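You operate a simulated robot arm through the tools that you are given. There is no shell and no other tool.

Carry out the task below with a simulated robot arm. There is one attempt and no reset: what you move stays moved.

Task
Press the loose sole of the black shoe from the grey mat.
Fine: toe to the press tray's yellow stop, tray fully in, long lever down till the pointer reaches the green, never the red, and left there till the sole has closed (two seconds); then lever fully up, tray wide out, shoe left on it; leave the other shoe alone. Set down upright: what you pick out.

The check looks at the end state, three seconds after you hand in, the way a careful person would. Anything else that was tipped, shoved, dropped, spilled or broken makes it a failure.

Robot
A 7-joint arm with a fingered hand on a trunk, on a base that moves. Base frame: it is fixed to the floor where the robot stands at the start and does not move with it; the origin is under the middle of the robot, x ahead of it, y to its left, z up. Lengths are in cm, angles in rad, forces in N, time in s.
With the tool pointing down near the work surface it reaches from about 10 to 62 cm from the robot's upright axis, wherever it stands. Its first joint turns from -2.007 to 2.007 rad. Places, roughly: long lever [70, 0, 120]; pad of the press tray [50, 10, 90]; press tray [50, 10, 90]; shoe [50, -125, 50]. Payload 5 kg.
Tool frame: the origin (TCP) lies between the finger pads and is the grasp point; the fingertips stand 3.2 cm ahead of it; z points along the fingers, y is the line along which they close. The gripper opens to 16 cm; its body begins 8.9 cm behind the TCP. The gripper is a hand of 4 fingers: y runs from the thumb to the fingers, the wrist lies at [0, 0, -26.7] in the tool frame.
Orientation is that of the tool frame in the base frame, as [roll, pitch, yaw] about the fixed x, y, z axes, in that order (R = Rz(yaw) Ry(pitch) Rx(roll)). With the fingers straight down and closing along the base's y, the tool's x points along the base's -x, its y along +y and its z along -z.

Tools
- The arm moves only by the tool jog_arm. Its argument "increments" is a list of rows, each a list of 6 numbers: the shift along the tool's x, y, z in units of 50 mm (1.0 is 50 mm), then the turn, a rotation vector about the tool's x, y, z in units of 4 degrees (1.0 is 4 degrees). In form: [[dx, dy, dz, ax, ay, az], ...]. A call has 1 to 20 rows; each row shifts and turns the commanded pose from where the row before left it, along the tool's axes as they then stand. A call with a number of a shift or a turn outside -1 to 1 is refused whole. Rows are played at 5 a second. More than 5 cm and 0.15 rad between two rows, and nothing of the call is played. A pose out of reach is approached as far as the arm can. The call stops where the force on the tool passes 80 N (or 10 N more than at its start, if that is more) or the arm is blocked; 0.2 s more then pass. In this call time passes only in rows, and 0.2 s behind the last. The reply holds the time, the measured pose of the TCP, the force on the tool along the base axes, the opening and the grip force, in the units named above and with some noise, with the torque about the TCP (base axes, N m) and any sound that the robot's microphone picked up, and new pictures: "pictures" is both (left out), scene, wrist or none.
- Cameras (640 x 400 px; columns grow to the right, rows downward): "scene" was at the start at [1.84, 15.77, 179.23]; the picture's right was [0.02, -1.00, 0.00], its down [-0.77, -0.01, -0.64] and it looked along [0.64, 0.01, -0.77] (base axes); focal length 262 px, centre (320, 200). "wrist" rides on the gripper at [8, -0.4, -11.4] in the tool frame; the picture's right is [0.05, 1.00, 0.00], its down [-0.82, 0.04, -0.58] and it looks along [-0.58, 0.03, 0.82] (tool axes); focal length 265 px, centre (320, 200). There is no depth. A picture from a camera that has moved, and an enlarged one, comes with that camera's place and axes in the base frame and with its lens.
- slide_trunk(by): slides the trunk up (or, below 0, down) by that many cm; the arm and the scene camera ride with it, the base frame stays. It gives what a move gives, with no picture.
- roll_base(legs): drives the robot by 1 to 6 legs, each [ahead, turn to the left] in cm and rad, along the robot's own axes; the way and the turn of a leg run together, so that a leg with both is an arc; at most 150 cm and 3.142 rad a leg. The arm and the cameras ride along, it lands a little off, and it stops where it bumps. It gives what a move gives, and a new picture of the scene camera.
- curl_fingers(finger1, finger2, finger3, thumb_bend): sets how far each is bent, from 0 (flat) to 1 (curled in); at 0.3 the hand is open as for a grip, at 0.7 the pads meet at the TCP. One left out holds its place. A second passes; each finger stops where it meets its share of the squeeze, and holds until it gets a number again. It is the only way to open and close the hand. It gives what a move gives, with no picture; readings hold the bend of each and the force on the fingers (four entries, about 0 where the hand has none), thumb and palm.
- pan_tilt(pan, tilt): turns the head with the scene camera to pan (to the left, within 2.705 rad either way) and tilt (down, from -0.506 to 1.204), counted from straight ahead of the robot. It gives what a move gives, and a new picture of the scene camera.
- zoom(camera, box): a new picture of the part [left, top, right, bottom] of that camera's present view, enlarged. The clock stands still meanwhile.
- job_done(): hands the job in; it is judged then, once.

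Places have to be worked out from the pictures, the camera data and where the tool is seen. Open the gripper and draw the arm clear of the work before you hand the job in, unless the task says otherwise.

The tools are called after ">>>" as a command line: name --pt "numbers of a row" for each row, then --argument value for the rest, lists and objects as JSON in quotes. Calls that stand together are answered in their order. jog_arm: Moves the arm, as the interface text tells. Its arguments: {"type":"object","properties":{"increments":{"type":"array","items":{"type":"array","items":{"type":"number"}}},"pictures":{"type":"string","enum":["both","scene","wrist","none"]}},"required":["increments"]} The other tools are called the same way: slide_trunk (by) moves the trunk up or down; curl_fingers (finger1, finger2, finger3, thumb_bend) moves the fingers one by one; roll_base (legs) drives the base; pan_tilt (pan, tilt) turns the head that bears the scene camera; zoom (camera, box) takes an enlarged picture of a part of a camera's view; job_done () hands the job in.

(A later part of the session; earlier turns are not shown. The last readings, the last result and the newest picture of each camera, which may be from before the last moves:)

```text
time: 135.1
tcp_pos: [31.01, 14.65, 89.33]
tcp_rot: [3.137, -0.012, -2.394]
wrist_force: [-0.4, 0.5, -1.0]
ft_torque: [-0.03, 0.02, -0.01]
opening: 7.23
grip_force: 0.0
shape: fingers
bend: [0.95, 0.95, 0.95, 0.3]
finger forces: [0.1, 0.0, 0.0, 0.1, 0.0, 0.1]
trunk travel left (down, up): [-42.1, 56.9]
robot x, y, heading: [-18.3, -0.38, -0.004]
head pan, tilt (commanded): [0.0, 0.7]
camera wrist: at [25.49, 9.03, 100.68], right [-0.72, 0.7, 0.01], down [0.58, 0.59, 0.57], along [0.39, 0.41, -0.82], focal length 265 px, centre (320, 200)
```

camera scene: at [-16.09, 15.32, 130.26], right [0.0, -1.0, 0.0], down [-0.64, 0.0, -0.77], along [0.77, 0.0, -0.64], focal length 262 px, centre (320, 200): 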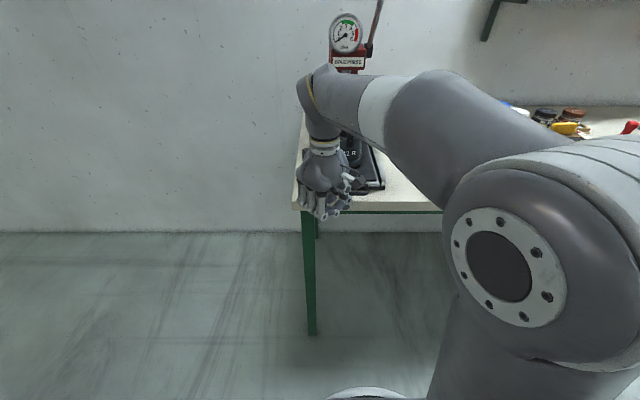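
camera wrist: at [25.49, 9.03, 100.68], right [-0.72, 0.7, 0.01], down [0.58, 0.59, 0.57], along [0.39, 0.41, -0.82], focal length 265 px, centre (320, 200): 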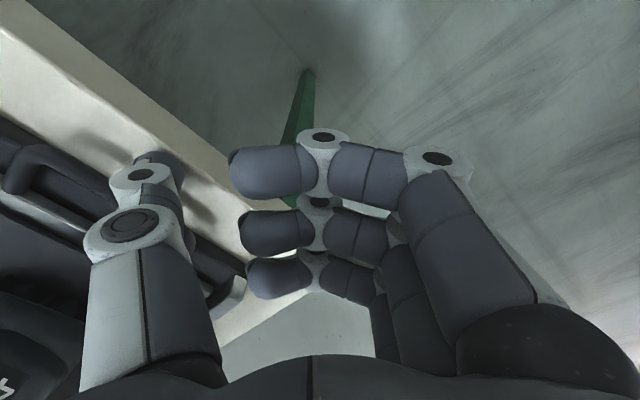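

It had been the table edge; now the tray moves on freely. I continue pushing with the thumb above the table.

>>> jog_arm --pt "-0.15 -0.14 0 0 0 0" --pt "-0.15 -0.14 0 0 0 0" --pictures "none"

>>> jog_arm --pt "-0.15 -0.14 0 0 0 0" --pt "-0.15 -0.14 0 0 0 0" --pictures "both"

>>> zoom --camera "scene" --box '[290, 60, 430, 240]'

```text
time: 135.7
tcp_pos: [32.48, 14.39, 89.56]
tcp_rot: [3.132, -0.014, -2.404]
wrist_force: [-47.9, -17.9, 11.4]
ft_torque: [-1.07, -0.17, -4.02]
opening: 6.75
grip_force: 28.0
shape: fingers
bend: [0.95, 0.95, 0.95, 0.33]
finger forces: [0.1, 0.0, 0.0, 0.0, 55.8, 0.0]
trunk travel left (down, up): [-42.1, 56.9]
robot x, y, heading: [-18.4, -0.18, 0.001]
head pan, tilt (commanded): [0.0, 0.7]
```

```text
time: 136.1
tcp_pos: [32.64, 14.26, 89.5]
tcp_rot: [3.124, -0.022, -2.422]
wrist_force: [-40.9, -5.4, 23.0]
ft_torque: [-1.5, -0.83, -2.77]
opening: 6.68
grip_force: 29.7
shape: fingers
bend: [0.95, 0.95, 0.95, 0.33]
finger forces: [0.1, 0.0, 0.0, 0.0, 59.9, 0.1]
trunk travel left (down, up): [-42.1, 56.9]
robot x, y, heading: [-18.42, -0.25, -0.002]
head pan, tilt (commanded): [0.0, 0.7]
stopped in row 1: the force on the tool passed its limit at 90 N (the readings are from after the stop); the commanded pose is now the measured one
camera scene: at [-16.37, 15.32, 130.28], right [0.0, -1.0, 0.0], down [-0.64, 0.0, -0.77], along [0.77, 0.0, -0.64], focal length 262 px, centre (320, 200)
camera wrist: at [27.12, 8.84, 101.06], right [-0.7, 0.72, 0.02], down [0.6, 0.57, 0.56], along [0.39, 0.4, -0.83], focal length 265 px, centre (320, 200)
```

scene: 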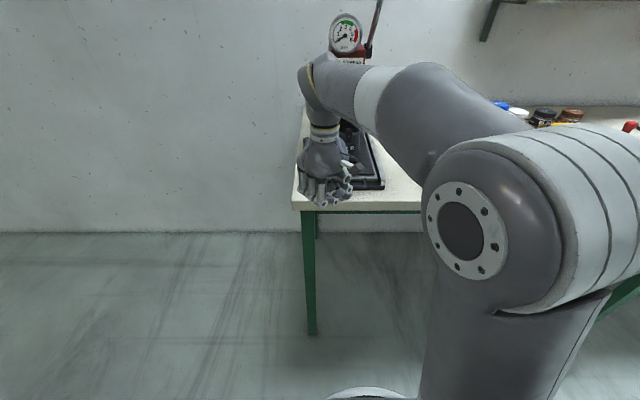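
wrist: 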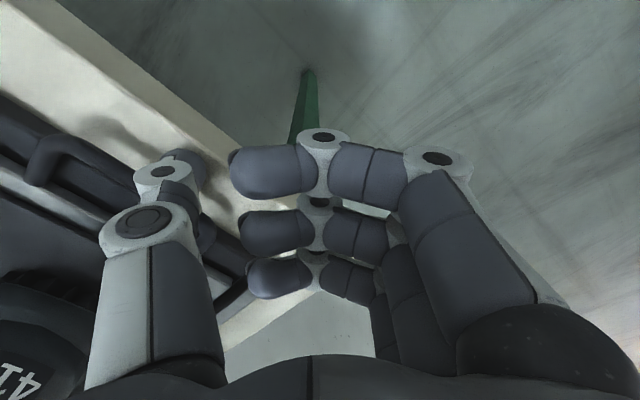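

```text
2.22 times, centred on (360, 150) of scene
camera zoom: at [-16.37, 15.32, 130.28], right [0.0, -1.0, 0.0], down [-0.64, 0.0, -0.77], along [0.77, 0.0, -0.64], focal length 582 px, centre (231, 311)
```

zoom: 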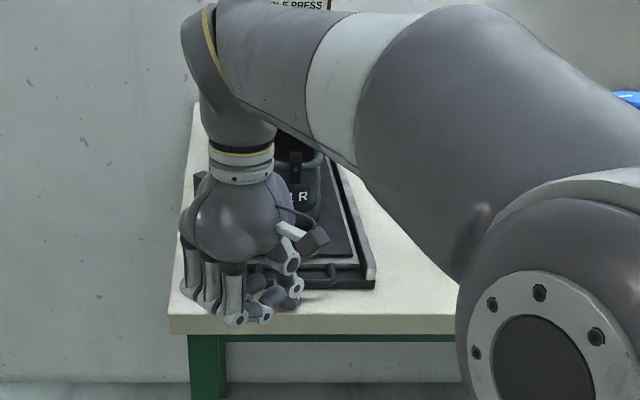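

Blocked firmly at the bar height (contact z≈88), so this looks like the tray's end stop. I back the thumb off gently and raise the hand to look.

>>> jog_arm --pt "0.15 0.14 0 0 0 0" --pt "0.15 0.14 0 0 0 0" --pictures "none"

>>> jog_arm --pt "0.15 0.14 0 0 0 0" --pt "0 0 -0.8 0 0 0" --pt "0 0 -0.8 0 0 0" --pt "0 0 -0.8 0 0 0" --pictures "both"

>>> zoom --camera "scene" --box '[270, 0, 430, 220]'

```text
time: 136.7
tcp_pos: [31.56, 14.43, 89.16]
tcp_rot: [3.127, -0.022, -2.412]
wrist_force: [-0.1, 1.9, 2.2]
ft_torque: [-0.16, -0.21, 0.14]
opening: 7.29
grip_force: 1.8
shape: fingers
bend: [0.95, 0.95, 0.95, 0.3]
finger forces: [0.0, 0.0, 0.1, 0.0, 2.9, 0.1]
trunk travel left (down, up): [-42.1, 56.9]
robot x, y, heading: [-18.36, -0.29, -0.003]
head pan, tilt (commanded): [0.0, 0.7]
```

```text
time: 137.7
tcp_pos: [30.76, 14.5, 101.45]
tcp_rot: [3.125, -0.024, -2.416]
wrist_force: [0.2, -0.3, -0.3]
ft_torque: [0.01, -0.02, 0.0]
opening: 7.32
grip_force: 0.1
shape: fingers
bend: [0.95, 0.95, 0.95, 0.3]
finger forces: [0.0, 0.0, 0.1, 0.0, 0.1, 0.0]
trunk travel left (down, up): [-42.1, 56.9]
robot x, y, heading: [-18.39, 0.12, -0.001]
head pan, tilt (commanded): [0.0, 0.7]
camera scene: at [-15.74, 15.41, 130.23], right [0.0, -1.0, 0.0], down [-0.64, 0.0, -0.76], along [0.76, 0.0, -0.64], focal length 262 px, centre (320, 200)
camera wrist: at [25.23, 9.02, 112.97], right [-0.7, 0.71, 0.02], down [0.6, 0.58, 0.56], along [0.39, 0.4, -0.83], focal length 265 px, centre (320, 200)
```

scene: 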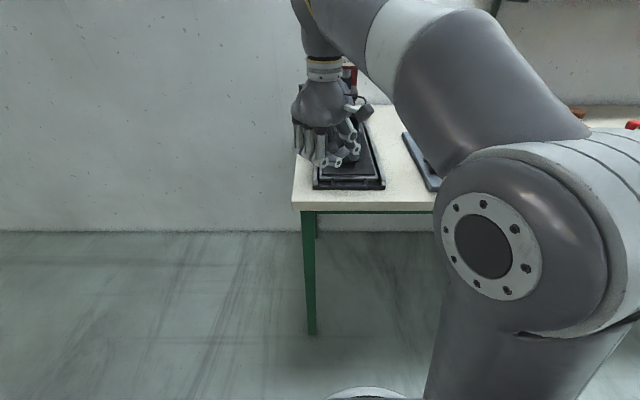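
wrist: 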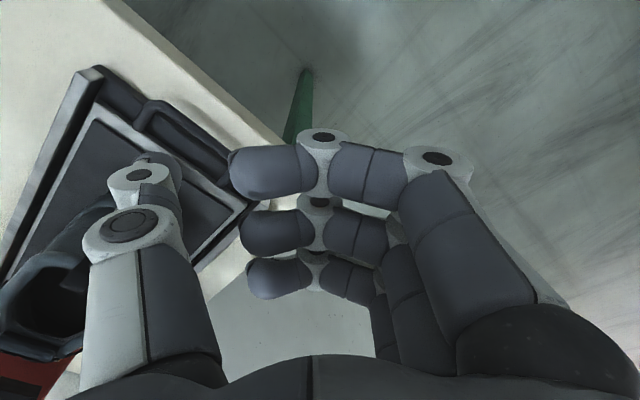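

```text
1.82 times, centred on (350, 110) of scene
camera zoom: at [-15.74, 15.41, 130.23], right [0.0, -1.0, 0.0], down [-0.64, 0.0, -0.76], along [0.76, 0.0, -0.64], focal length 476 px, centre (266, 364)
```

zoom: 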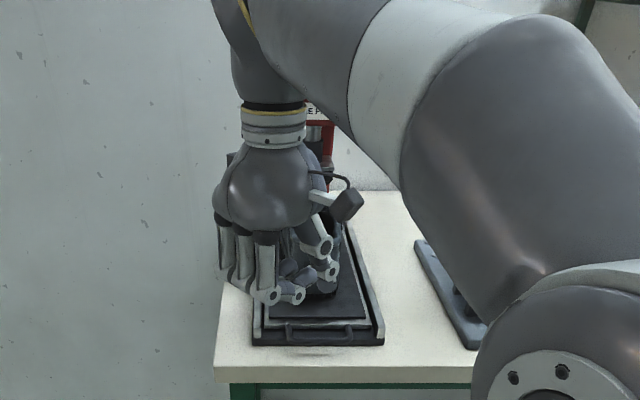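

The handle sits over the front of the press base: tray fully in with a solid stop. Next the lever. I raise the trunk, open the hand and turn it back to the straight yaw.

>>> slide_trunk --by 47

>>> jog_arm --pt "0 0 0 0 0 1" --pt "0 0 0 0 0 1" --pt "0 0 0 0 0 1" --pt "0 0 0 0 0 1" --pt "0 0 0 0 0 1" --pt "0 0 0 0 0 1" --pt "0 0 0 0 0 1" --pt "0 0 0 0 0 1" --pt "0 0 0 0 0 1" --pt "0 0 0 0 0 1" --pt "0 0 0 0 0 0.4" --pictures "none"

>>> curl_fingers --finger1 0.45 --finger2 0.45 --finger3 0.45 --thumb_bend 0.45

>>> pan_tilt --pan -0.1 --tilt 0.7

>>> zoom --camera "wrist" --box '[0, 0, 640, 400]'

```text
refused: 47 is not a number from -40 to 40
```

```text
time: 140.1
tcp_pos: [30.55, 14.38, 101.18]
tcp_rot: [-3.139, -0.028, 3.139]
wrist_force: [-0.3, 0.1, 1.1]
ft_torque: [0.01, -0.02, -0.01]
opening: 7.29
grip_force: 0.0
shape: fingers
bend: [0.95, 0.95, 0.95, 0.3]
finger forces: [0.0, 0.1, 0.0, 0.0, 0.1, 0.0]
trunk travel left (down, up): [-42.1, 56.9]
robot x, y, heading: [-18.53, -0.38, -0.004]
head pan, tilt (commanded): [0.0, 0.7]
```

```text
time: 141.1
tcp_pos: [30.61, 14.37, 101.2]
tcp_rot: [-3.138, -0.029, 3.142]
wrist_force: [-0.5, -0.6, 0.6]
ft_torque: [-0.01, -0.01, 0.0]
opening: 11.11
grip_force: 0.1
shape: fingers
bend: [0.45, 0.45, 0.45, 0.45]
finger forces: [0.1, 0.0, 0.0, 0.1, 0.1, 0.0]
trunk travel left (down, up): [-42.1, 56.9]
robot x, y, heading: [-18.58, -0.46, -0.003]
head pan, tilt (commanded): [0.0, 0.7]
```

```text
time: 141.8
tcp_pos: [30.63, 14.41, 101.13]
tcp_rot: [-3.139, -0.027, -3.14]
wrist_force: [0.1, -0.1, 0.8]
ft_torque: [0.02, 0.01, -0.02]
opening: 11.15
grip_force: 0.1
shape: fingers
bend: [0.45, 0.45, 0.45, 0.45]
finger forces: [0.1, 0.0, 0.0, 0.0, 0.0, 0.0]
trunk travel left (down, up): [-42.1, 56.9]
robot x, y, heading: [-18.6, -0.2, -0.003]
head pan, tilt (commanded): [-0.099, 0.7]
camera scene: at [-15.78, 14.57, 130.23], right [-0.1, -0.99, 0.0], down [-0.64, 0.07, -0.76], along [0.76, -0.08, -0.64], focal length 262 px, centre (320, 200)
```

scene: 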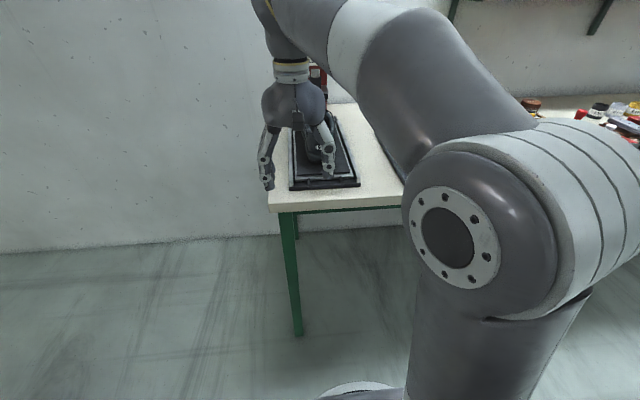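

```text
1.00 times, centred on (320, 200) of wrist (not enlarged: the box is as wide or as high as the picture)
camera zoom: at [22.78, 14.2, 112.79], right [-0.05, 1.0, 0.0], down [0.83, 0.04, 0.55], along [0.55, 0.03, -0.83], focal length 265 px, centre (320, 200)
```

zoom: 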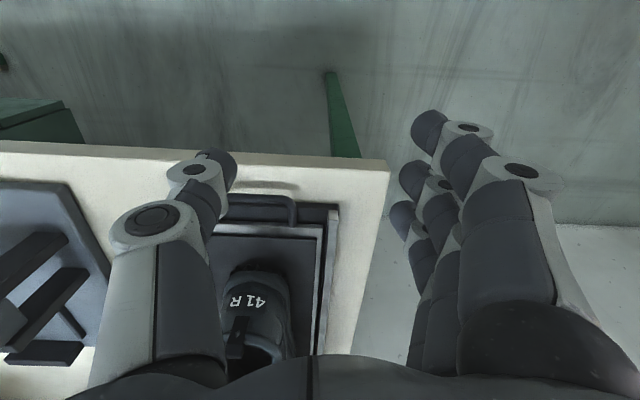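

The trunk slide limit is 40 per call; I raise in two steps.

>>> slide_trunk --by 40

>>> slide_trunk --by 8

>>> pan_tilt --pan -0.1 --tilt 0.7

>>> zoom --camera "wrist" --box '[0, 0, 640, 400]'

```text
time: 145.6
tcp_pos: [30.61, 14.41, 141.24]
tcp_rot: [-3.138, -0.028, -3.141]
wrist_force: [-1.3, -1.0, 0.0]
ft_torque: [-0.01, -0.01, -0.03]
opening: 11.11
grip_force: 0.0
shape: fingers
bend: [0.45, 0.45, 0.45, 0.45]
finger forces: [0.0, 0.1, 0.0, 0.1, 0.1, 0.0]
trunk travel left (down, up): [-82.1, 16.9]
robot x, y, heading: [-18.42, -0.14, -0.009]
head pan, tilt (commanded): [-0.099, 0.7]
```

```text
time: 146.8
tcp_pos: [30.5, 14.37, 149.24]
tcp_rot: [-3.138, -0.028, -3.141]
wrist_force: [0.3, 0.6, 0.4]
ft_torque: [0.0, 0.0, 0.02]
opening: 11.11
grip_force: 0.1
shape: fingers
bend: [0.45, 0.45, 0.45, 0.45]
finger forces: [0.0, 0.1, 0.0, 0.1, 0.0, 0.0]
trunk travel left (down, up): [-90.1, 8.9]
robot x, y, heading: [-18.53, 0.17, -0.002]
head pan, tilt (commanded): [-0.099, 0.7]
```

```text
time: 147.4
tcp_pos: [30.49, 14.45, 149.12]
tcp_rot: [-3.14, -0.029, -3.141]
wrist_force: [-0.2, 0.3, -0.3]
ft_torque: [0.0, 0.02, -0.02]
opening: 11.12
grip_force: 0.0
shape: fingers
bend: [0.45, 0.45, 0.45, 0.45]
finger forces: [0.1, 0.0, 0.1, 0.0, 0.0, 0.0]
trunk travel left (down, up): [-90.1, 8.9]
robot x, y, heading: [-18.7, -0.36, -0.001]
head pan, tilt (commanded): [-0.099, 0.7]
camera scene: at [-15.78, 14.57, 178.23], right [-0.1, -0.99, 0.0], down [-0.64, 0.07, -0.76], along [0.76, -0.08, -0.64], focal length 262 px, centre (320, 200)
```

scene: 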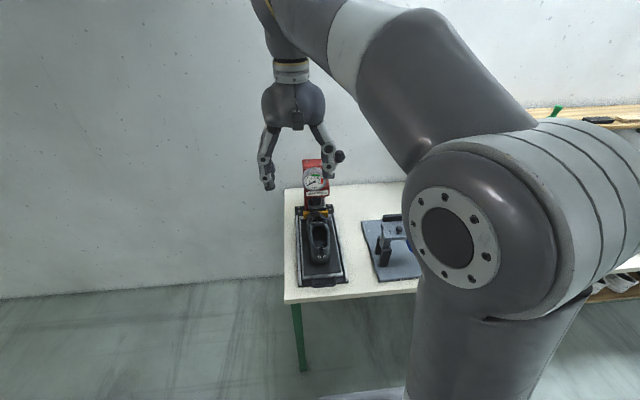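

```text
1.00 times, centred on (320, 200) of wrist (not enlarged: the box is as wide or as high as the picture)
camera zoom: at [22.78, 14.2, 160.79], right [-0.05, 1.0, 0.0], down [0.83, 0.04, 0.55], along [0.55, 0.03, -0.83], focal length 265 px, centre (320, 200)
```

zoom: 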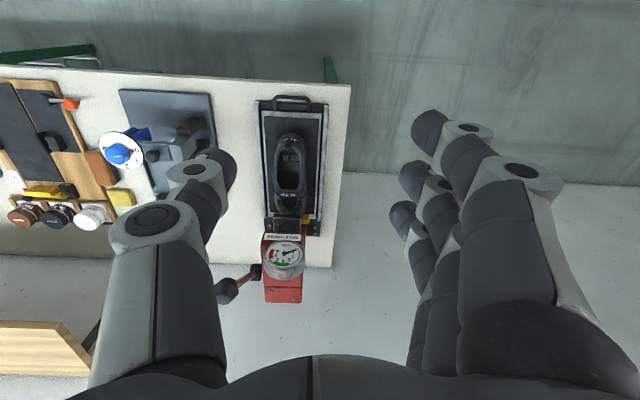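

The wrist camera now overlooks the press. I zoom in on tray, toe, stop, gauge and lever.

>>> zoom --camera "wrist" --box '[200, 80, 360, 310]'

>>> zoom --camera "scene" --box '[270, 130, 370, 300]'

```text
1.74 times, centred on (280, 195) of wrist
camera zoom: at [22.78, 14.2, 160.79], right [-0.05, 1.0, 0.0], down [0.83, 0.04, 0.55], along [0.55, 0.03, -0.83], focal length 462 px, centre (390, 209)
```

zoom: 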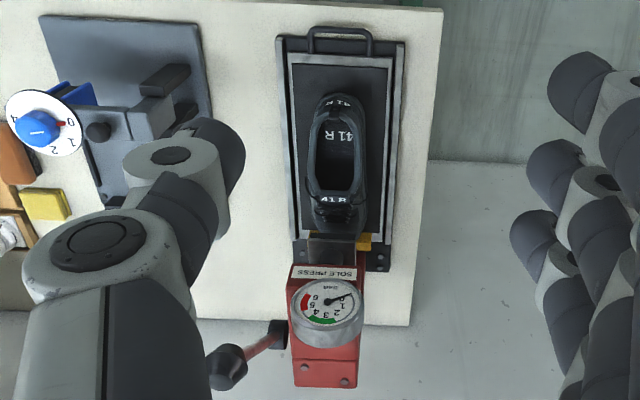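

```text
2.35 times, centred on (320, 215) of scene
camera zoom: at [-15.78, 14.57, 178.23], right [-0.1, -0.99, 0.0], down [-0.64, 0.07, -0.76], along [0.76, -0.08, -0.64], focal length 617 px, centre (320, 165)
```

zoom: 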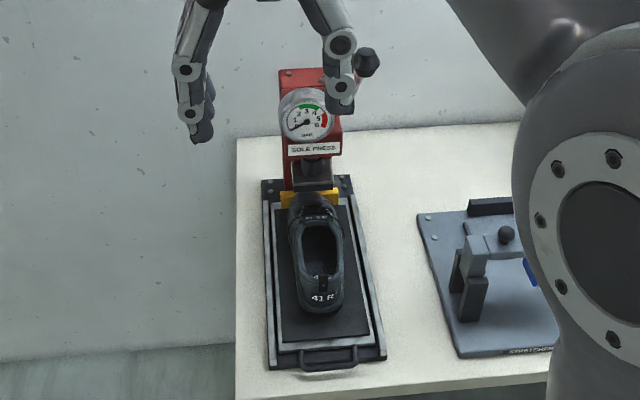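

Everything is aligned: tray front now x≈43.7, its stop at the rails' back end, shoe upright. Knob ≈(61.4, 0.2, 131.5), pivot ≈(75.5, 0.6, 115). I drive forward 23 cm (hand high at z≈149) to reach the lever.

>>> roll_base --legs '[[23, 0]]'

>>> jog_arm --pt "0 -0.9 0 0 0 0" --pt "0 -0.9 0 0 0 0" --pt "-0.4 -0.8 0 0 0 0" --pictures "both"

```text
time: 149.1
tcp_pos: [53.89, 14.03, 149.19]
tcp_rot: [-3.138, -0.03, 3.136]
wrist_force: [0.5, -0.3, -0.3]
ft_torque: [0.03, 0.04, 0.02]
opening: 11.1
grip_force: 0.0
shape: fingers
bend: [0.45, 0.45, 0.45, 0.45]
finger forces: [0.0, 0.0, 0.0, 0.0, 0.0, 0.0]
trunk travel left (down, up): [-90.1, 8.9]
robot x, y, heading: [4.84, -0.29, -0.006]
head pan, tilt (commanded): [-0.099, 0.7]
camera scene: at [7.66, 14.44, 178.23], right [-0.11, -0.99, 0.0], down [-0.64, 0.07, -0.76], along [0.76, -0.08, -0.64], focal length 262 px, centre (320, 200)
```

scene: 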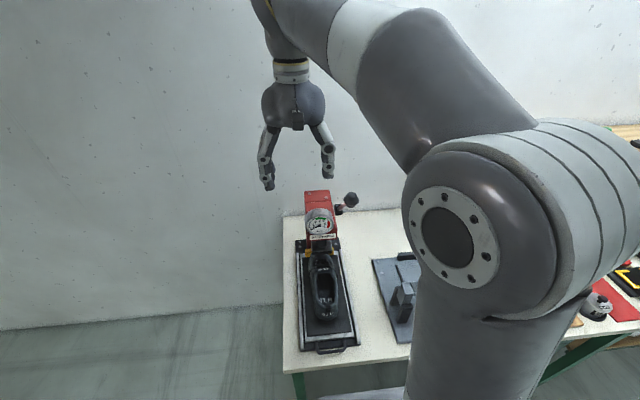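

```text
time: 149.9
tcp_pos: [55.97, 0.77, 148.95]
tcp_rot: [-3.138, -0.028, 3.137]
wrist_force: [0.9, -1.0, 0.1]
ft_torque: [0.02, 0.07, -0.01]
opening: 11.14
grip_force: 0.0
shape: fingers
bend: [0.45, 0.45, 0.45, 0.45]
finger forces: [0.0, 0.0, 0.1, 0.0, 0.0, 0.0]
trunk travel left (down, up): [-90.1, 8.9]
robot x, y, heading: [4.76, -0.33, -0.004]
head pan, tilt (commanded): [-0.099, 0.7]
camera scene: at [7.72, 14.22, 178.25], right [-0.11, -0.99, 0.0], down [-0.64, 0.07, -0.76], along [0.76, -0.08, -0.65], focal length 262 px, centre (320, 200)
camera wrist: at [48.2, 0.58, 160.53], right [-0.05, 1.0, 0.0], down [0.83, 0.04, 0.55], along [0.55, 0.02, -0.83], focal length 265 px, centre (320, 200)
```

scene: 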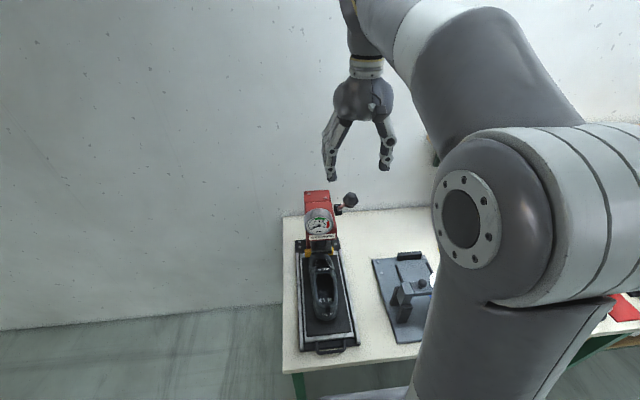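
wrist: 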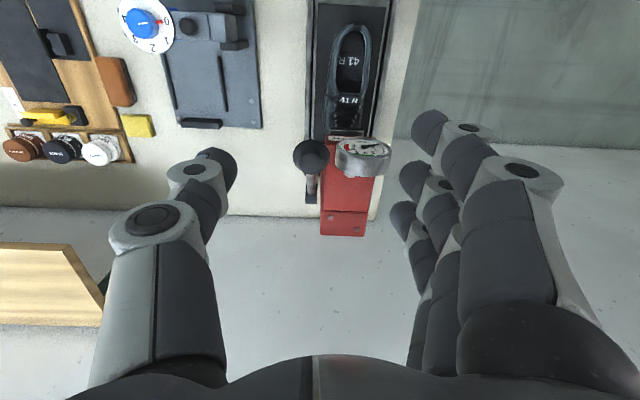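

The knob shows at (61.4, 0, 131.5), directly reachable. I narrow the hand and move above the knob, then look again.

>>> curl_fingers --finger1 0.52 --finger2 0.52 --finger3 0.52 --thumb_bend 0.5

>>> jog_arm --pt "-0.54 -0.07 0 0 0 0" --pt "-0.54 -0.07 0 0 0 0" --pt "0 0 0.7 0 0 0" --pictures "both"

>>> zoom --camera "scene" --box '[280, 100, 440, 280]'

```text
time: 150.9
tcp_pos: [55.8, 0.9, 149.01]
tcp_rot: [-3.138, -0.028, 3.136]
wrist_force: [0.0, 0.6, 0.1]
ft_torque: [0.0, -0.05, 0.03]
opening: 8.84
grip_force: 0.1
shape: fingers
bend: [0.52, 0.52, 0.52, 0.5]
finger forces: [0.0, 0.0, 0.1, 0.1, 0.0, 0.1]
trunk travel left (down, up): [-90.1, 8.9]
robot x, y, heading: [4.92, -0.4, -0.007]
head pan, tilt (commanded): [-0.099, 0.7]
```

```text
time: 151.7
tcp_pos: [61.05, 0.32, 145.58]
tcp_rot: [-3.135, -0.025, 3.136]
wrist_force: [-0.1, -0.4, -0.4]
ft_torque: [0.02, -0.02, 0.02]
opening: 8.82
grip_force: 0.0
shape: fingers
bend: [0.52, 0.52, 0.52, 0.5]
finger forces: [0.0, 0.0, 0.0, 0.0, 0.0, 0.0]
trunk travel left (down, up): [-90.1, 8.9]
robot x, y, heading: [4.51, -0.49, -0.008]
head pan, tilt (commanded): [-0.099, 0.7]
camera scene: at [7.43, 14.41, 178.24], right [-0.11, -0.99, 0.0], down [-0.64, 0.07, -0.77], along [0.76, -0.08, -0.64], focal length 262 px, centre (320, 200)
camera wrist: at [53.21, 0.07, 157.18], right [-0.05, 1.0, 0.0], down [0.83, 0.04, 0.55], along [0.55, 0.02, -0.83], focal length 265 px, centre (320, 200)
```

scene: 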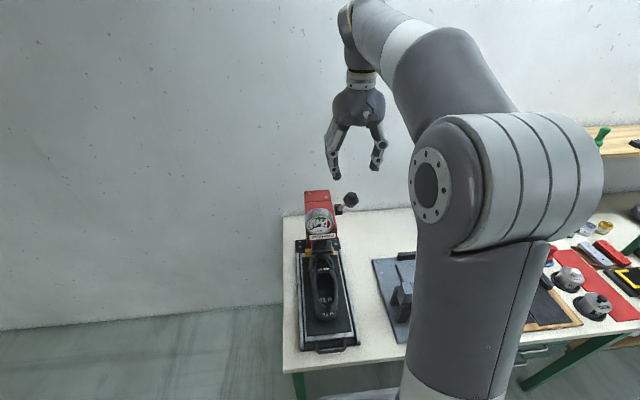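
wrist: 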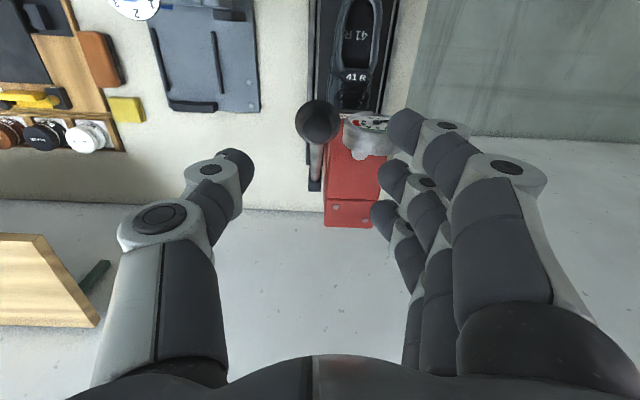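

```text
2.22 times, centred on (360, 190) of scene
camera zoom: at [7.43, 14.41, 178.24], right [-0.11, -0.99, 0.0], down [-0.64, 0.07, -0.77], along [0.76, -0.08, -0.64], focal length 582 px, centre (231, 222)
```

zoom: 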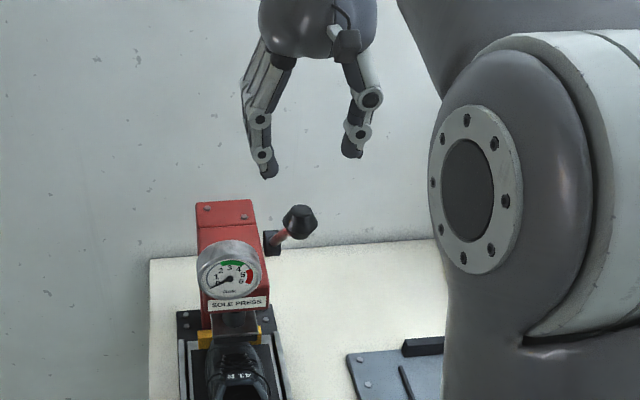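

The gauge reads zero; the knob lies right below the TCP at (61.1, 0.1). I descend 9 cm and check.

>>> jog_arm --pt "0 -0.04 0.6 0 0 0" --pt "0 0 0.6 0 0 0" --pt "0 0 0.6 0 0 0" --pictures "both"

>>> zoom --camera "scene" --box '[280, 100, 440, 280]'

```text
time: 152.5
tcp_pos: [60.72, 0.26, 136.58]
tcp_rot: [-3.137, -0.029, 3.135]
wrist_force: [0.0, 0.6, 0.0]
ft_torque: [0.0, -0.01, 0.01]
opening: 8.81
grip_force: 0.0
shape: fingers
bend: [0.52, 0.52, 0.52, 0.5]
finger forces: [0.0, 0.0, 0.0, 0.0, 0.1, 0.0]
trunk travel left (down, up): [-90.1, 8.9]
robot x, y, heading: [4.47, -0.33, -0.009]
head pan, tilt (commanded): [-0.099, 0.7]
camera scene: at [7.51, 14.43, 178.24], right [-0.11, -0.99, 0.0], down [-0.64, 0.07, -0.76], along [0.76, -0.08, -0.64], focal length 262 px, centre (320, 200)
camera wrist: at [52.91, 0.08, 148.21], right [-0.05, 1.0, 0.0], down [0.83, 0.04, 0.55], along [0.55, 0.02, -0.83], focal length 265 px, centre (320, 200)
```

scene: 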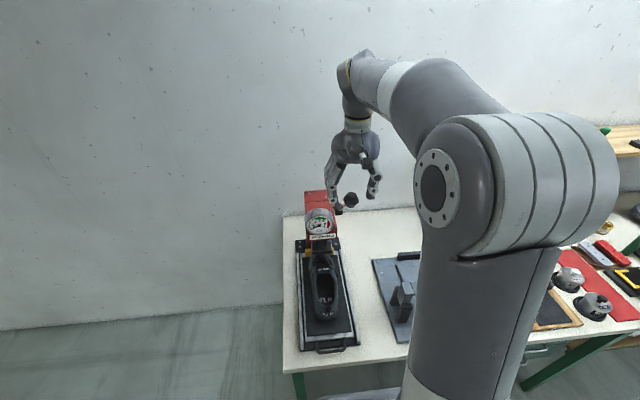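
wrist: 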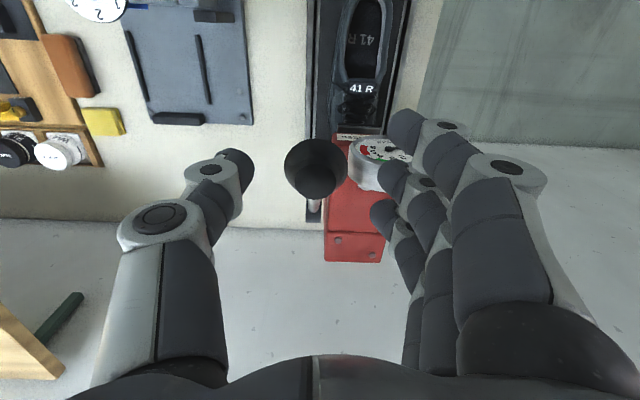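

```text
2.22 times, centred on (360, 190) of scene
camera zoom: at [7.51, 14.43, 178.24], right [-0.11, -0.99, 0.0], down [-0.64, 0.07, -0.76], along [0.76, -0.08, -0.64], focal length 582 px, centre (231, 222)
```

zoom: 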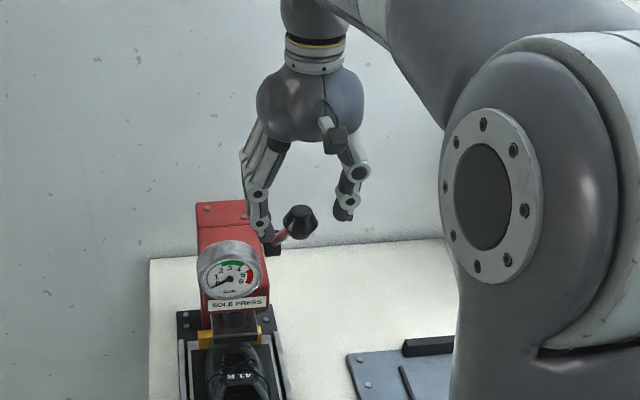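

Knob centre remains at (61.3, 0.1, 131.5). I go down 4.5 cm and half a centimetre forward, so the knob sits between the pads.

>>> jog_arm --pt "-0.1 -0.03 0.4 0 0 0" --pt "0 0 0.3 0 0 0" --pt "0 0 0.2 0 0 0" --pictures "both"

>>> zoom --camera "scene" --box '[280, 100, 440, 280]'

```text
time: 153.3
tcp_pos: [61.24, 0.04, 132.16]
tcp_rot: [-3.138, -0.03, 3.136]
wrist_force: [0.3, -0.1, -0.2]
ft_torque: [0.0, 0.01, 0.02]
opening: 8.79
grip_force: 0.0
shape: fingers
bend: [0.52, 0.52, 0.52, 0.5]
finger forces: [0.0, 0.0, 0.0, 0.1, 0.1, 0.0]
trunk travel left (down, up): [-90.1, 8.9]
robot x, y, heading: [5.05, -0.31, -0.007]
head pan, tilt (commanded): [-0.099, 0.7]
camera scene: at [7.56, 14.42, 178.24], right [-0.11, -0.99, 0.0], down [-0.64, 0.07, -0.76], along [0.76, -0.08, -0.64], focal length 262 px, centre (320, 200)
camera wrist: at [53.43, -0.16, 143.65], right [-0.05, 1.0, 0.0], down [0.83, 0.04, 0.55], along [0.55, 0.02, -0.83], focal length 265 px, centre (320, 200)
```

scene: 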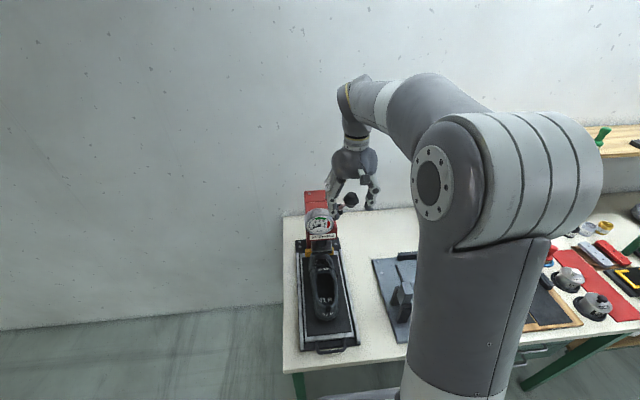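
wrist: 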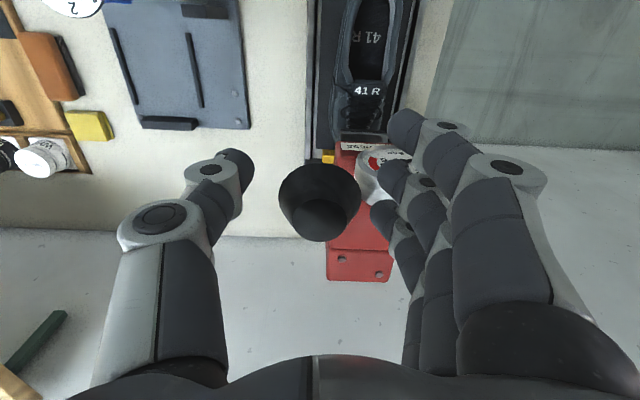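

```text
2.22 times, centred on (360, 190) of scene
camera zoom: at [7.56, 14.42, 178.24], right [-0.11, -0.99, 0.0], down [-0.64, 0.07, -0.76], along [0.76, -0.08, -0.64], focal length 582 px, centre (231, 222)
```

zoom: 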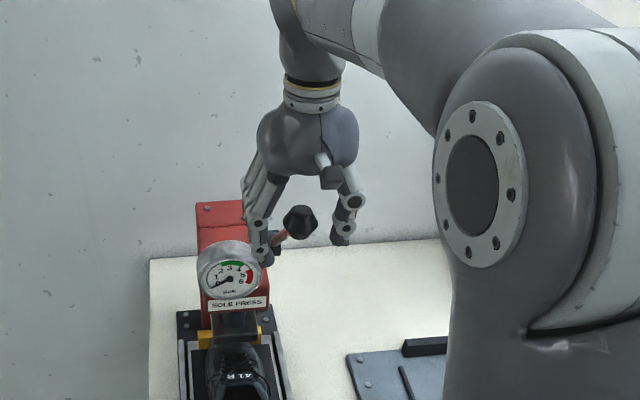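

The knob is centred between thumb and fingers, gauge still at zero. I close onto the knob gradually.

>>> curl_fingers --finger1 0.6 --finger2 0.6 --finger3 0.6 --thumb_bend 0.58

>>> curl_fingers --finger1 0.64 --finger2 0.64 --finger3 0.64 --thumb_bend 0.62

>>> zoom --camera "wrist" --box '[160, 60, 480, 260]'

>>> zoom --camera "scene" --box '[280, 100, 440, 280]'

```text
time: 154.3
tcp_pos: [61.23, 0.09, 132.18]
tcp_rot: [-3.136, -0.027, 3.136]
wrist_force: [0.2, -0.2, -0.4]
ft_torque: [0.01, 0.02, 0.02]
opening: 5.95
grip_force: 0.1
shape: fingers
bend: [0.6, 0.6, 0.6, 0.57]
finger forces: [0.1, 0.0, 0.1, 0.0, 0.0, 0.0]
trunk travel left (down, up): [-90.1, 8.9]
robot x, y, heading: [4.49, -0.12, -0.011]
head pan, tilt (commanded): [-0.099, 0.7]
```

```text
time: 155.3
tcp_pos: [61.19, 0.16, 132.12]
tcp_rot: [-3.136, -0.028, 3.137]
wrist_force: [-0.1, 0.8, 0.0]
ft_torque: [0.0, 0.03, -0.03]
opening: 4.37
grip_force: 0.0
shape: fingers
bend: [0.64, 0.64, 0.64, 0.62]
finger forces: [0.1, 0.0, 0.1, 0.0, 0.0, 0.0]
trunk travel left (down, up): [-90.1, 8.9]
robot x, y, heading: [4.58, -0.27, -0.006]
head pan, tilt (commanded): [-0.099, 0.7]
```

```text
2.00 times, centred on (320, 160) of wrist
camera zoom: at [53.37, -0.14, 143.69], right [-0.05, 1.0, 0.0], down [0.83, 0.04, 0.55], along [0.55, 0.02, -0.83], focal length 531 px, centre (320, 280)
```

zoom: 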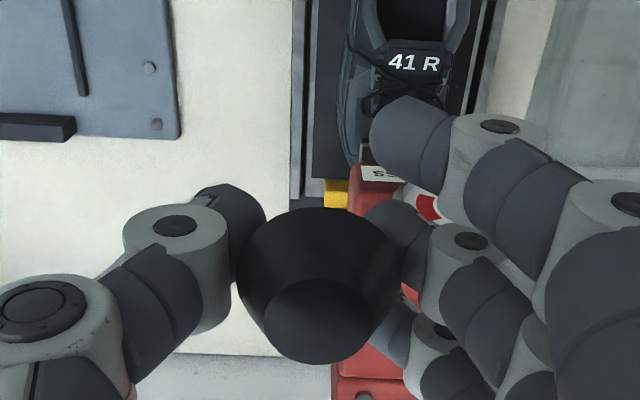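

```text
2.22 times, centred on (360, 190) of scene
camera zoom: at [7.5, 14.43, 178.24], right [-0.11, -0.99, 0.0], down [-0.64, 0.07, -0.76], along [0.76, -0.08, -0.64], focal length 582 px, centre (231, 222)
```

zoom: 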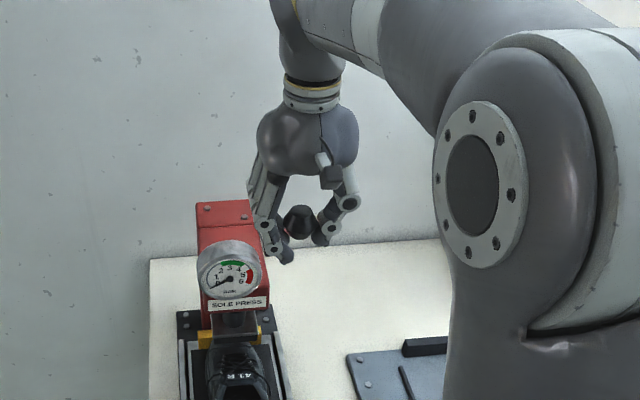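

The pads are about to touch the knob at 4.4 cm opening; I squeeze further.

>>> curl_fingers --finger1 0.68 --finger2 0.68 --finger3 0.68 --thumb_bend 0.66

>>> curl_fingers --finger1 0.72 --finger2 0.74 --finger3 0.72 --thumb_bend 0.7

>>> zoom --camera "wrist" --box '[160, 60, 480, 260]'

>>> zoom --camera "scene" --box '[290, 180, 390, 260]'

```text
time: 156.3
tcp_pos: [61.24, 0.02, 132.06]
tcp_rot: [-3.138, -0.026, 3.137]
wrist_force: [-1.2, -1.1, -4.7]
ft_torque: [0.12, 0.03, 0.01]
opening: 3.43
grip_force: 4.6
shape: fingers
bend: [0.68, 0.65, 0.67, 0.65]
finger forces: [0.1, 2.8, 1.2, 0.0, 5.6, 0.0]
trunk travel left (down, up): [-90.1, 8.9]
robot x, y, heading: [5.08, -0.03, -0.008]
head pan, tilt (commanded): [-0.099, 0.7]
```

```text
time: 157.3
tcp_pos: [61.2, 0.12, 131.92]
tcp_rot: [-3.139, -0.029, 3.138]
wrist_force: [-3.5, -0.6, -15.9]
ft_torque: [0.34, 0.07, 0.11]
opening: 2.83
grip_force: 13.8
shape: fingers
bend: [0.72, 0.67, 0.7, 0.67]
finger forces: [0.0, 9.1, 4.3, 0.0, 14.3, 0.0]
trunk travel left (down, up): [-90.1, 8.9]
robot x, y, heading: [4.46, -0.45, -0.012]
head pan, tilt (commanded): [-0.099, 0.7]
```

```text
2.00 times, centred on (320, 160) of wrist
camera zoom: at [53.41, -0.16, 143.62], right [-0.05, 1.0, 0.0], down [0.83, 0.04, 0.55], along [0.55, 0.02, -0.83], focal length 531 px, centre (320, 280)
```

zoom: 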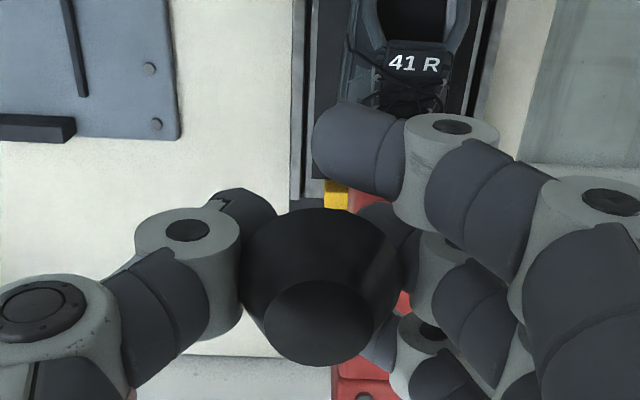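

```text
5.00 times, centred on (340, 220) of scene
camera zoom: at [7.57, 14.4, 178.23], right [-0.11, -0.99, 0.0], down [-0.64, 0.07, -0.76], along [0.76, -0.08, -0.64], focal length 1310 px, centre (220, 100)
```

zoom: 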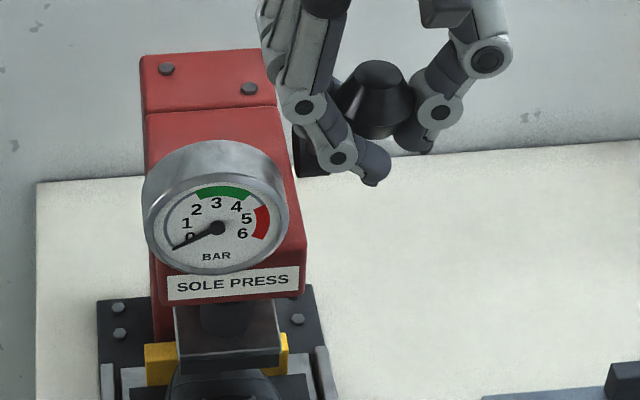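

The gauge is clearly readable (0 now; green about 2.3–4.2, red from 5). The fingers have curled under the knob's wide rim — good for lifting later, but for pressing down a closed fist from above is safer. I open and rise first.

>>> curl_fingers --finger1 0.5 --finger2 0.5 --finger3 0.5 --thumb_bend 0.5

>>> jog_arm --pt "0 0 -0.7 0 0 0" --pt "0 0 -0.7 0 0 0" --pictures "none"

>>> curl_fingers --finger1 1.0 --finger2 1.0 --finger3 1.0 --thumb_bend 0.3

>>> zoom --camera "wrist" --box '[0, 0, 640, 400]'

>>> zoom --camera "scene" --box '[280, 140, 400, 260]'

```text
time: 158.3
tcp_pos: [61.19, -0.0, 132.05]
tcp_rot: [-3.138, -0.029, 3.135]
wrist_force: [0.3, 0.3, -0.1]
ft_torque: [0.01, -0.01, -0.02]
opening: 9.06
grip_force: 0.0
shape: fingers
bend: [0.5, 0.5, 0.5, 0.5]
finger forces: [0.0, 0.1, 0.0, 0.0, 0.0, 0.0]
trunk travel left (down, up): [-90.1, 8.9]
robot x, y, heading: [4.96, -0.28, -0.008]
head pan, tilt (commanded): [-0.099, 0.7]
```

```text
time: 158.9
tcp_pos: [61.49, 0.08, 139.09]
tcp_rot: [-3.138, -0.029, 3.137]
wrist_force: [-0.4, -0.2, -0.6]
ft_torque: [0.0, 0.06, -0.03]
opening: 9.04
grip_force: 0.1
shape: fingers
bend: [0.5, 0.5, 0.5, 0.5]
finger forces: [0.0, 0.1, 0.0, 0.0, 0.0, 0.0]
trunk travel left (down, up): [-90.1, 8.9]
robot x, y, heading: [4.65, -0.48, -0.01]
head pan, tilt (commanded): [-0.099, 0.7]
```

```text
time: 159.9
tcp_pos: [61.55, 0.17, 139.19]
tcp_rot: [-3.138, -0.028, 3.137]
wrist_force: [0.6, 1.2, 0.0]
ft_torque: [-0.02, 0.01, -0.03]
opening: 7.77
grip_force: 0.2
shape: fingers
bend: [1.0, 1.0, 1.0, 0.3]
finger forces: [0.0, 0.0, 0.1, 0.0, 0.0, 0.0]
trunk travel left (down, up): [-90.1, 8.9]
robot x, y, heading: [4.7, -0.49, -0.009]
head pan, tilt (commanded): [-0.099, 0.7]
```

```text
1.00 times, centred on (320, 200) of wrist (not enlarged: the box is as wide or as high as the picture)
camera zoom: at [53.8, 0.01, 150.79], right [-0.05, 1.0, 0.0], down [0.83, 0.04, 0.55], along [0.55, 0.02, -0.83], focal length 265 px, centre (320, 200)
```

zoom: 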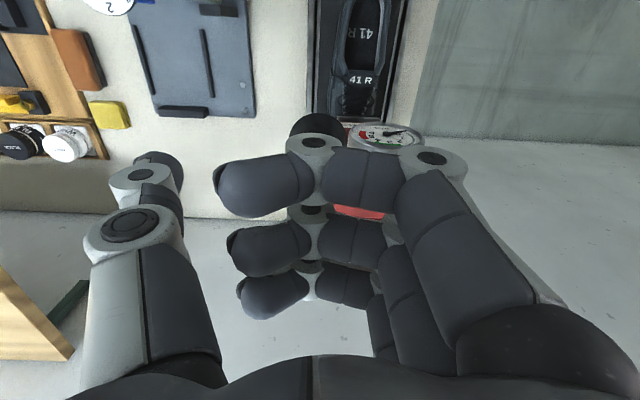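

```text
3.33 times, centred on (340, 200) of scene
camera zoom: at [7.51, 14.43, 178.24], right [-0.11, -0.99, 0.0], down [-0.64, 0.07, -0.76], along [0.76, -0.08, -0.64], focal length 874 px, centre (253, 200)
```

zoom: 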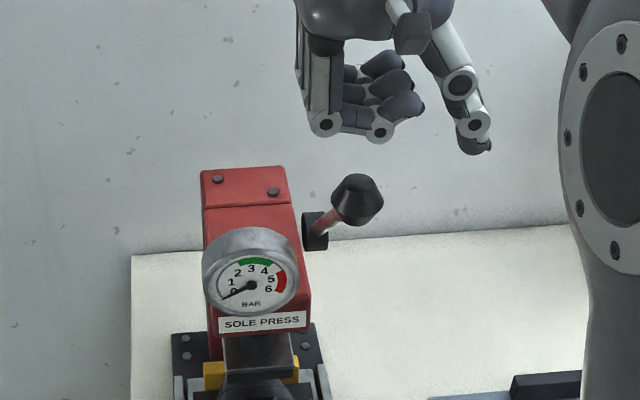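

The fist's flat underside is right above the knob, clear of the gauge, and the gauge is fully visible. I lower the fist to just above the knob.

>>> jog_arm --pt "0.15 0 0.5 0 0 0" --pt "0 0 0.25 0 0 0" --pictures "none"

>>> zoom --camera "scene" --box '[280, 140, 400, 260]'

```text
time: 160.5
tcp_pos: [60.74, 0.23, 135.37]
tcp_rot: [-3.137, -0.029, 3.136]
wrist_force: [0.4, 0.3, 1.4]
ft_torque: [0.06, 0.03, 0.01]
opening: 7.81
grip_force: 0.2
shape: fingers
bend: [1.0, 1.0, 1.0, 0.3]
finger forces: [0.1, 0.1, 0.1, 0.1, 0.0, 0.0]
trunk travel left (down, up): [-90.1, 8.9]
robot x, y, heading: [4.95, -0.14, -0.012]
head pan, tilt (commanded): [-0.099, 0.7]
```

```text
3.33 times, centred on (340, 200) of scene
camera zoom: at [7.53, 14.41, 178.24], right [-0.11, -0.99, 0.0], down [-0.64, 0.07, -0.76], along [0.76, -0.08, -0.64], focal length 874 px, centre (253, 200)
```

zoom: 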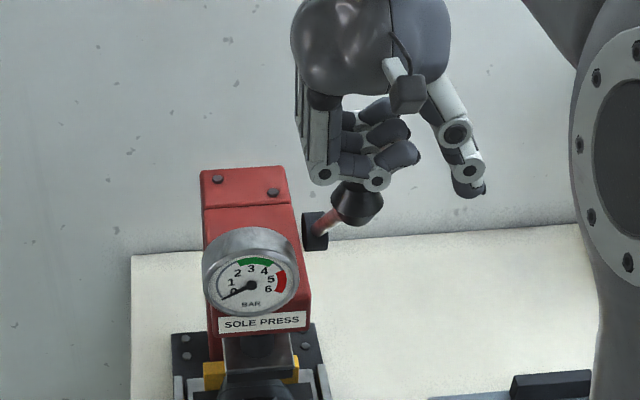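

The fist just touches the knob top. I start pressing along the lever's arc in about 1 cm steps and read the gauge after each.

>>> jog_arm --pt "0.1 0 0.15 0 0 0" --pictures "none"

>>> jog_arm --pt "0.14 0 0.15 0 0 0" --pictures "none"

>>> zoom --camera "scene" --box '[280, 140, 400, 260]'

```text
time: 160.9
tcp_pos: [60.02, 0.2, 134.64]
tcp_rot: [-3.14, -0.027, 3.135]
wrist_force: [-0.5, -0.2, -0.1]
ft_torque: [0.0, -0.01, -0.02]
opening: 7.8
grip_force: 0.0
shape: fingers
bend: [1.0, 1.0, 1.0, 0.3]
finger forces: [0.0, 0.1, 0.1, 0.1, 0.0, 0.1]
trunk travel left (down, up): [-90.1, 8.9]
robot x, y, heading: [4.67, -0.47, -0.008]
head pan, tilt (commanded): [-0.099, 0.7]
```

```text
time: 161.3
tcp_pos: [59.2, 0.19, 133.95]
tcp_rot: [-3.136, -0.027, 3.137]
wrist_force: [-1.0, 0.2, 0.6]
ft_torque: [0.0, 0.01, 0.02]
opening: 7.8
grip_force: 0.0
shape: fingers
bend: [1.0, 1.0, 1.0, 0.3]
finger forces: [0.0, 0.0, 0.1, 0.1, 0.1, 0.0]
trunk travel left (down, up): [-90.1, 8.9]
robot x, y, heading: [4.99, -0.47, -0.012]
head pan, tilt (commanded): [-0.099, 0.7]
```

```text
3.33 times, centred on (340, 200) of scene
camera zoom: at [7.42, 14.42, 178.24], right [-0.11, -0.99, 0.0], down [-0.64, 0.07, -0.77], along [0.76, -0.08, -0.64], focal length 874 px, centre (253, 200)
```

zoom: 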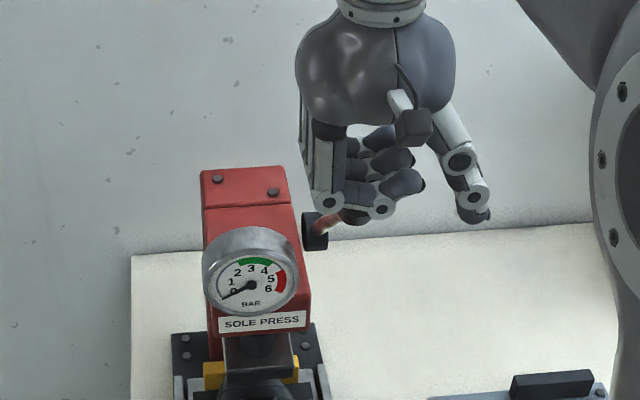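

Forces are near zero, so I check with the wrist view whether the lever is moving along.

>>> zoom --camera "wrist" --box '[160, 60, 480, 260]'

>>> jog_arm --pt "0.1 0 0.18 0 0 0" --pictures "none"

>>> zoom --camera "wrist" --box '[160, 60, 480, 260]'

>>> zoom --camera "scene" --box '[280, 140, 400, 260]'

```text
2.00 times, centred on (320, 160) of wrist
camera zoom: at [51.38, -0.1, 145.48], right [-0.05, 1.0, 0.0], down [0.83, 0.04, 0.56], along [0.55, 0.02, -0.83], focal length 531 px, centre (320, 280)
```

zoom: 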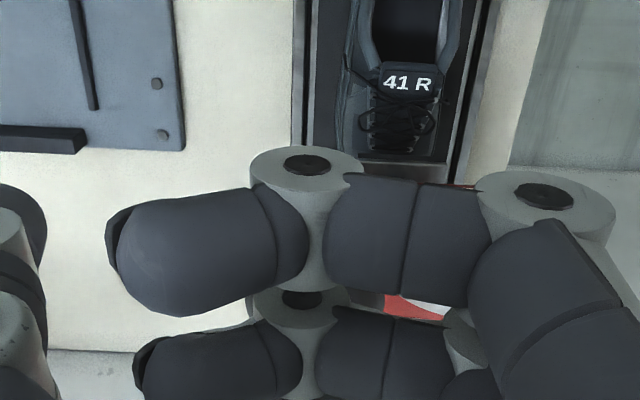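

```text
time: 161.7
tcp_pos: [58.72, 0.16, 133.0]
tcp_rot: [-3.138, -0.025, 3.137]
wrist_force: [0.8, 0.5, 3.7]
ft_torque: [0.02, -0.12, 0.01]
opening: 7.81
grip_force: 1.7
shape: fingers
bend: [1.0, 1.0, 1.0, 0.3]
finger forces: [0.1, 0.0, 4.2, 0.0, 0.1, 0.0]
trunk travel left (down, up): [-90.1, 8.9]
robot x, y, heading: [5.0, -0.21, -0.005]
head pan, tilt (commanded): [-0.099, 0.7]
```

```text
2.00 times, centred on (320, 160) of wrist
camera zoom: at [50.91, -0.06, 144.57], right [-0.05, 1.0, 0.0], down [0.83, 0.04, 0.56], along [0.56, 0.02, -0.83], focal length 531 px, centre (320, 280)
```

zoom: 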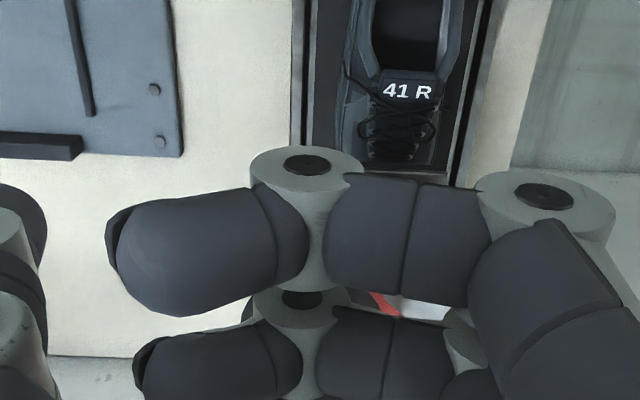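

```text
3.33 times, centred on (340, 200) of scene
camera zoom: at [7.45, 14.43, 178.25], right [-0.11, -0.99, 0.0], down [-0.64, 0.07, -0.77], along [0.76, -0.08, -0.64], focal length 874 px, centre (253, 200)
```

zoom: 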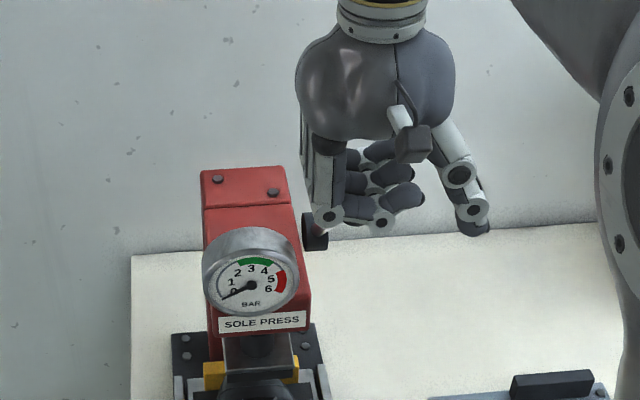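

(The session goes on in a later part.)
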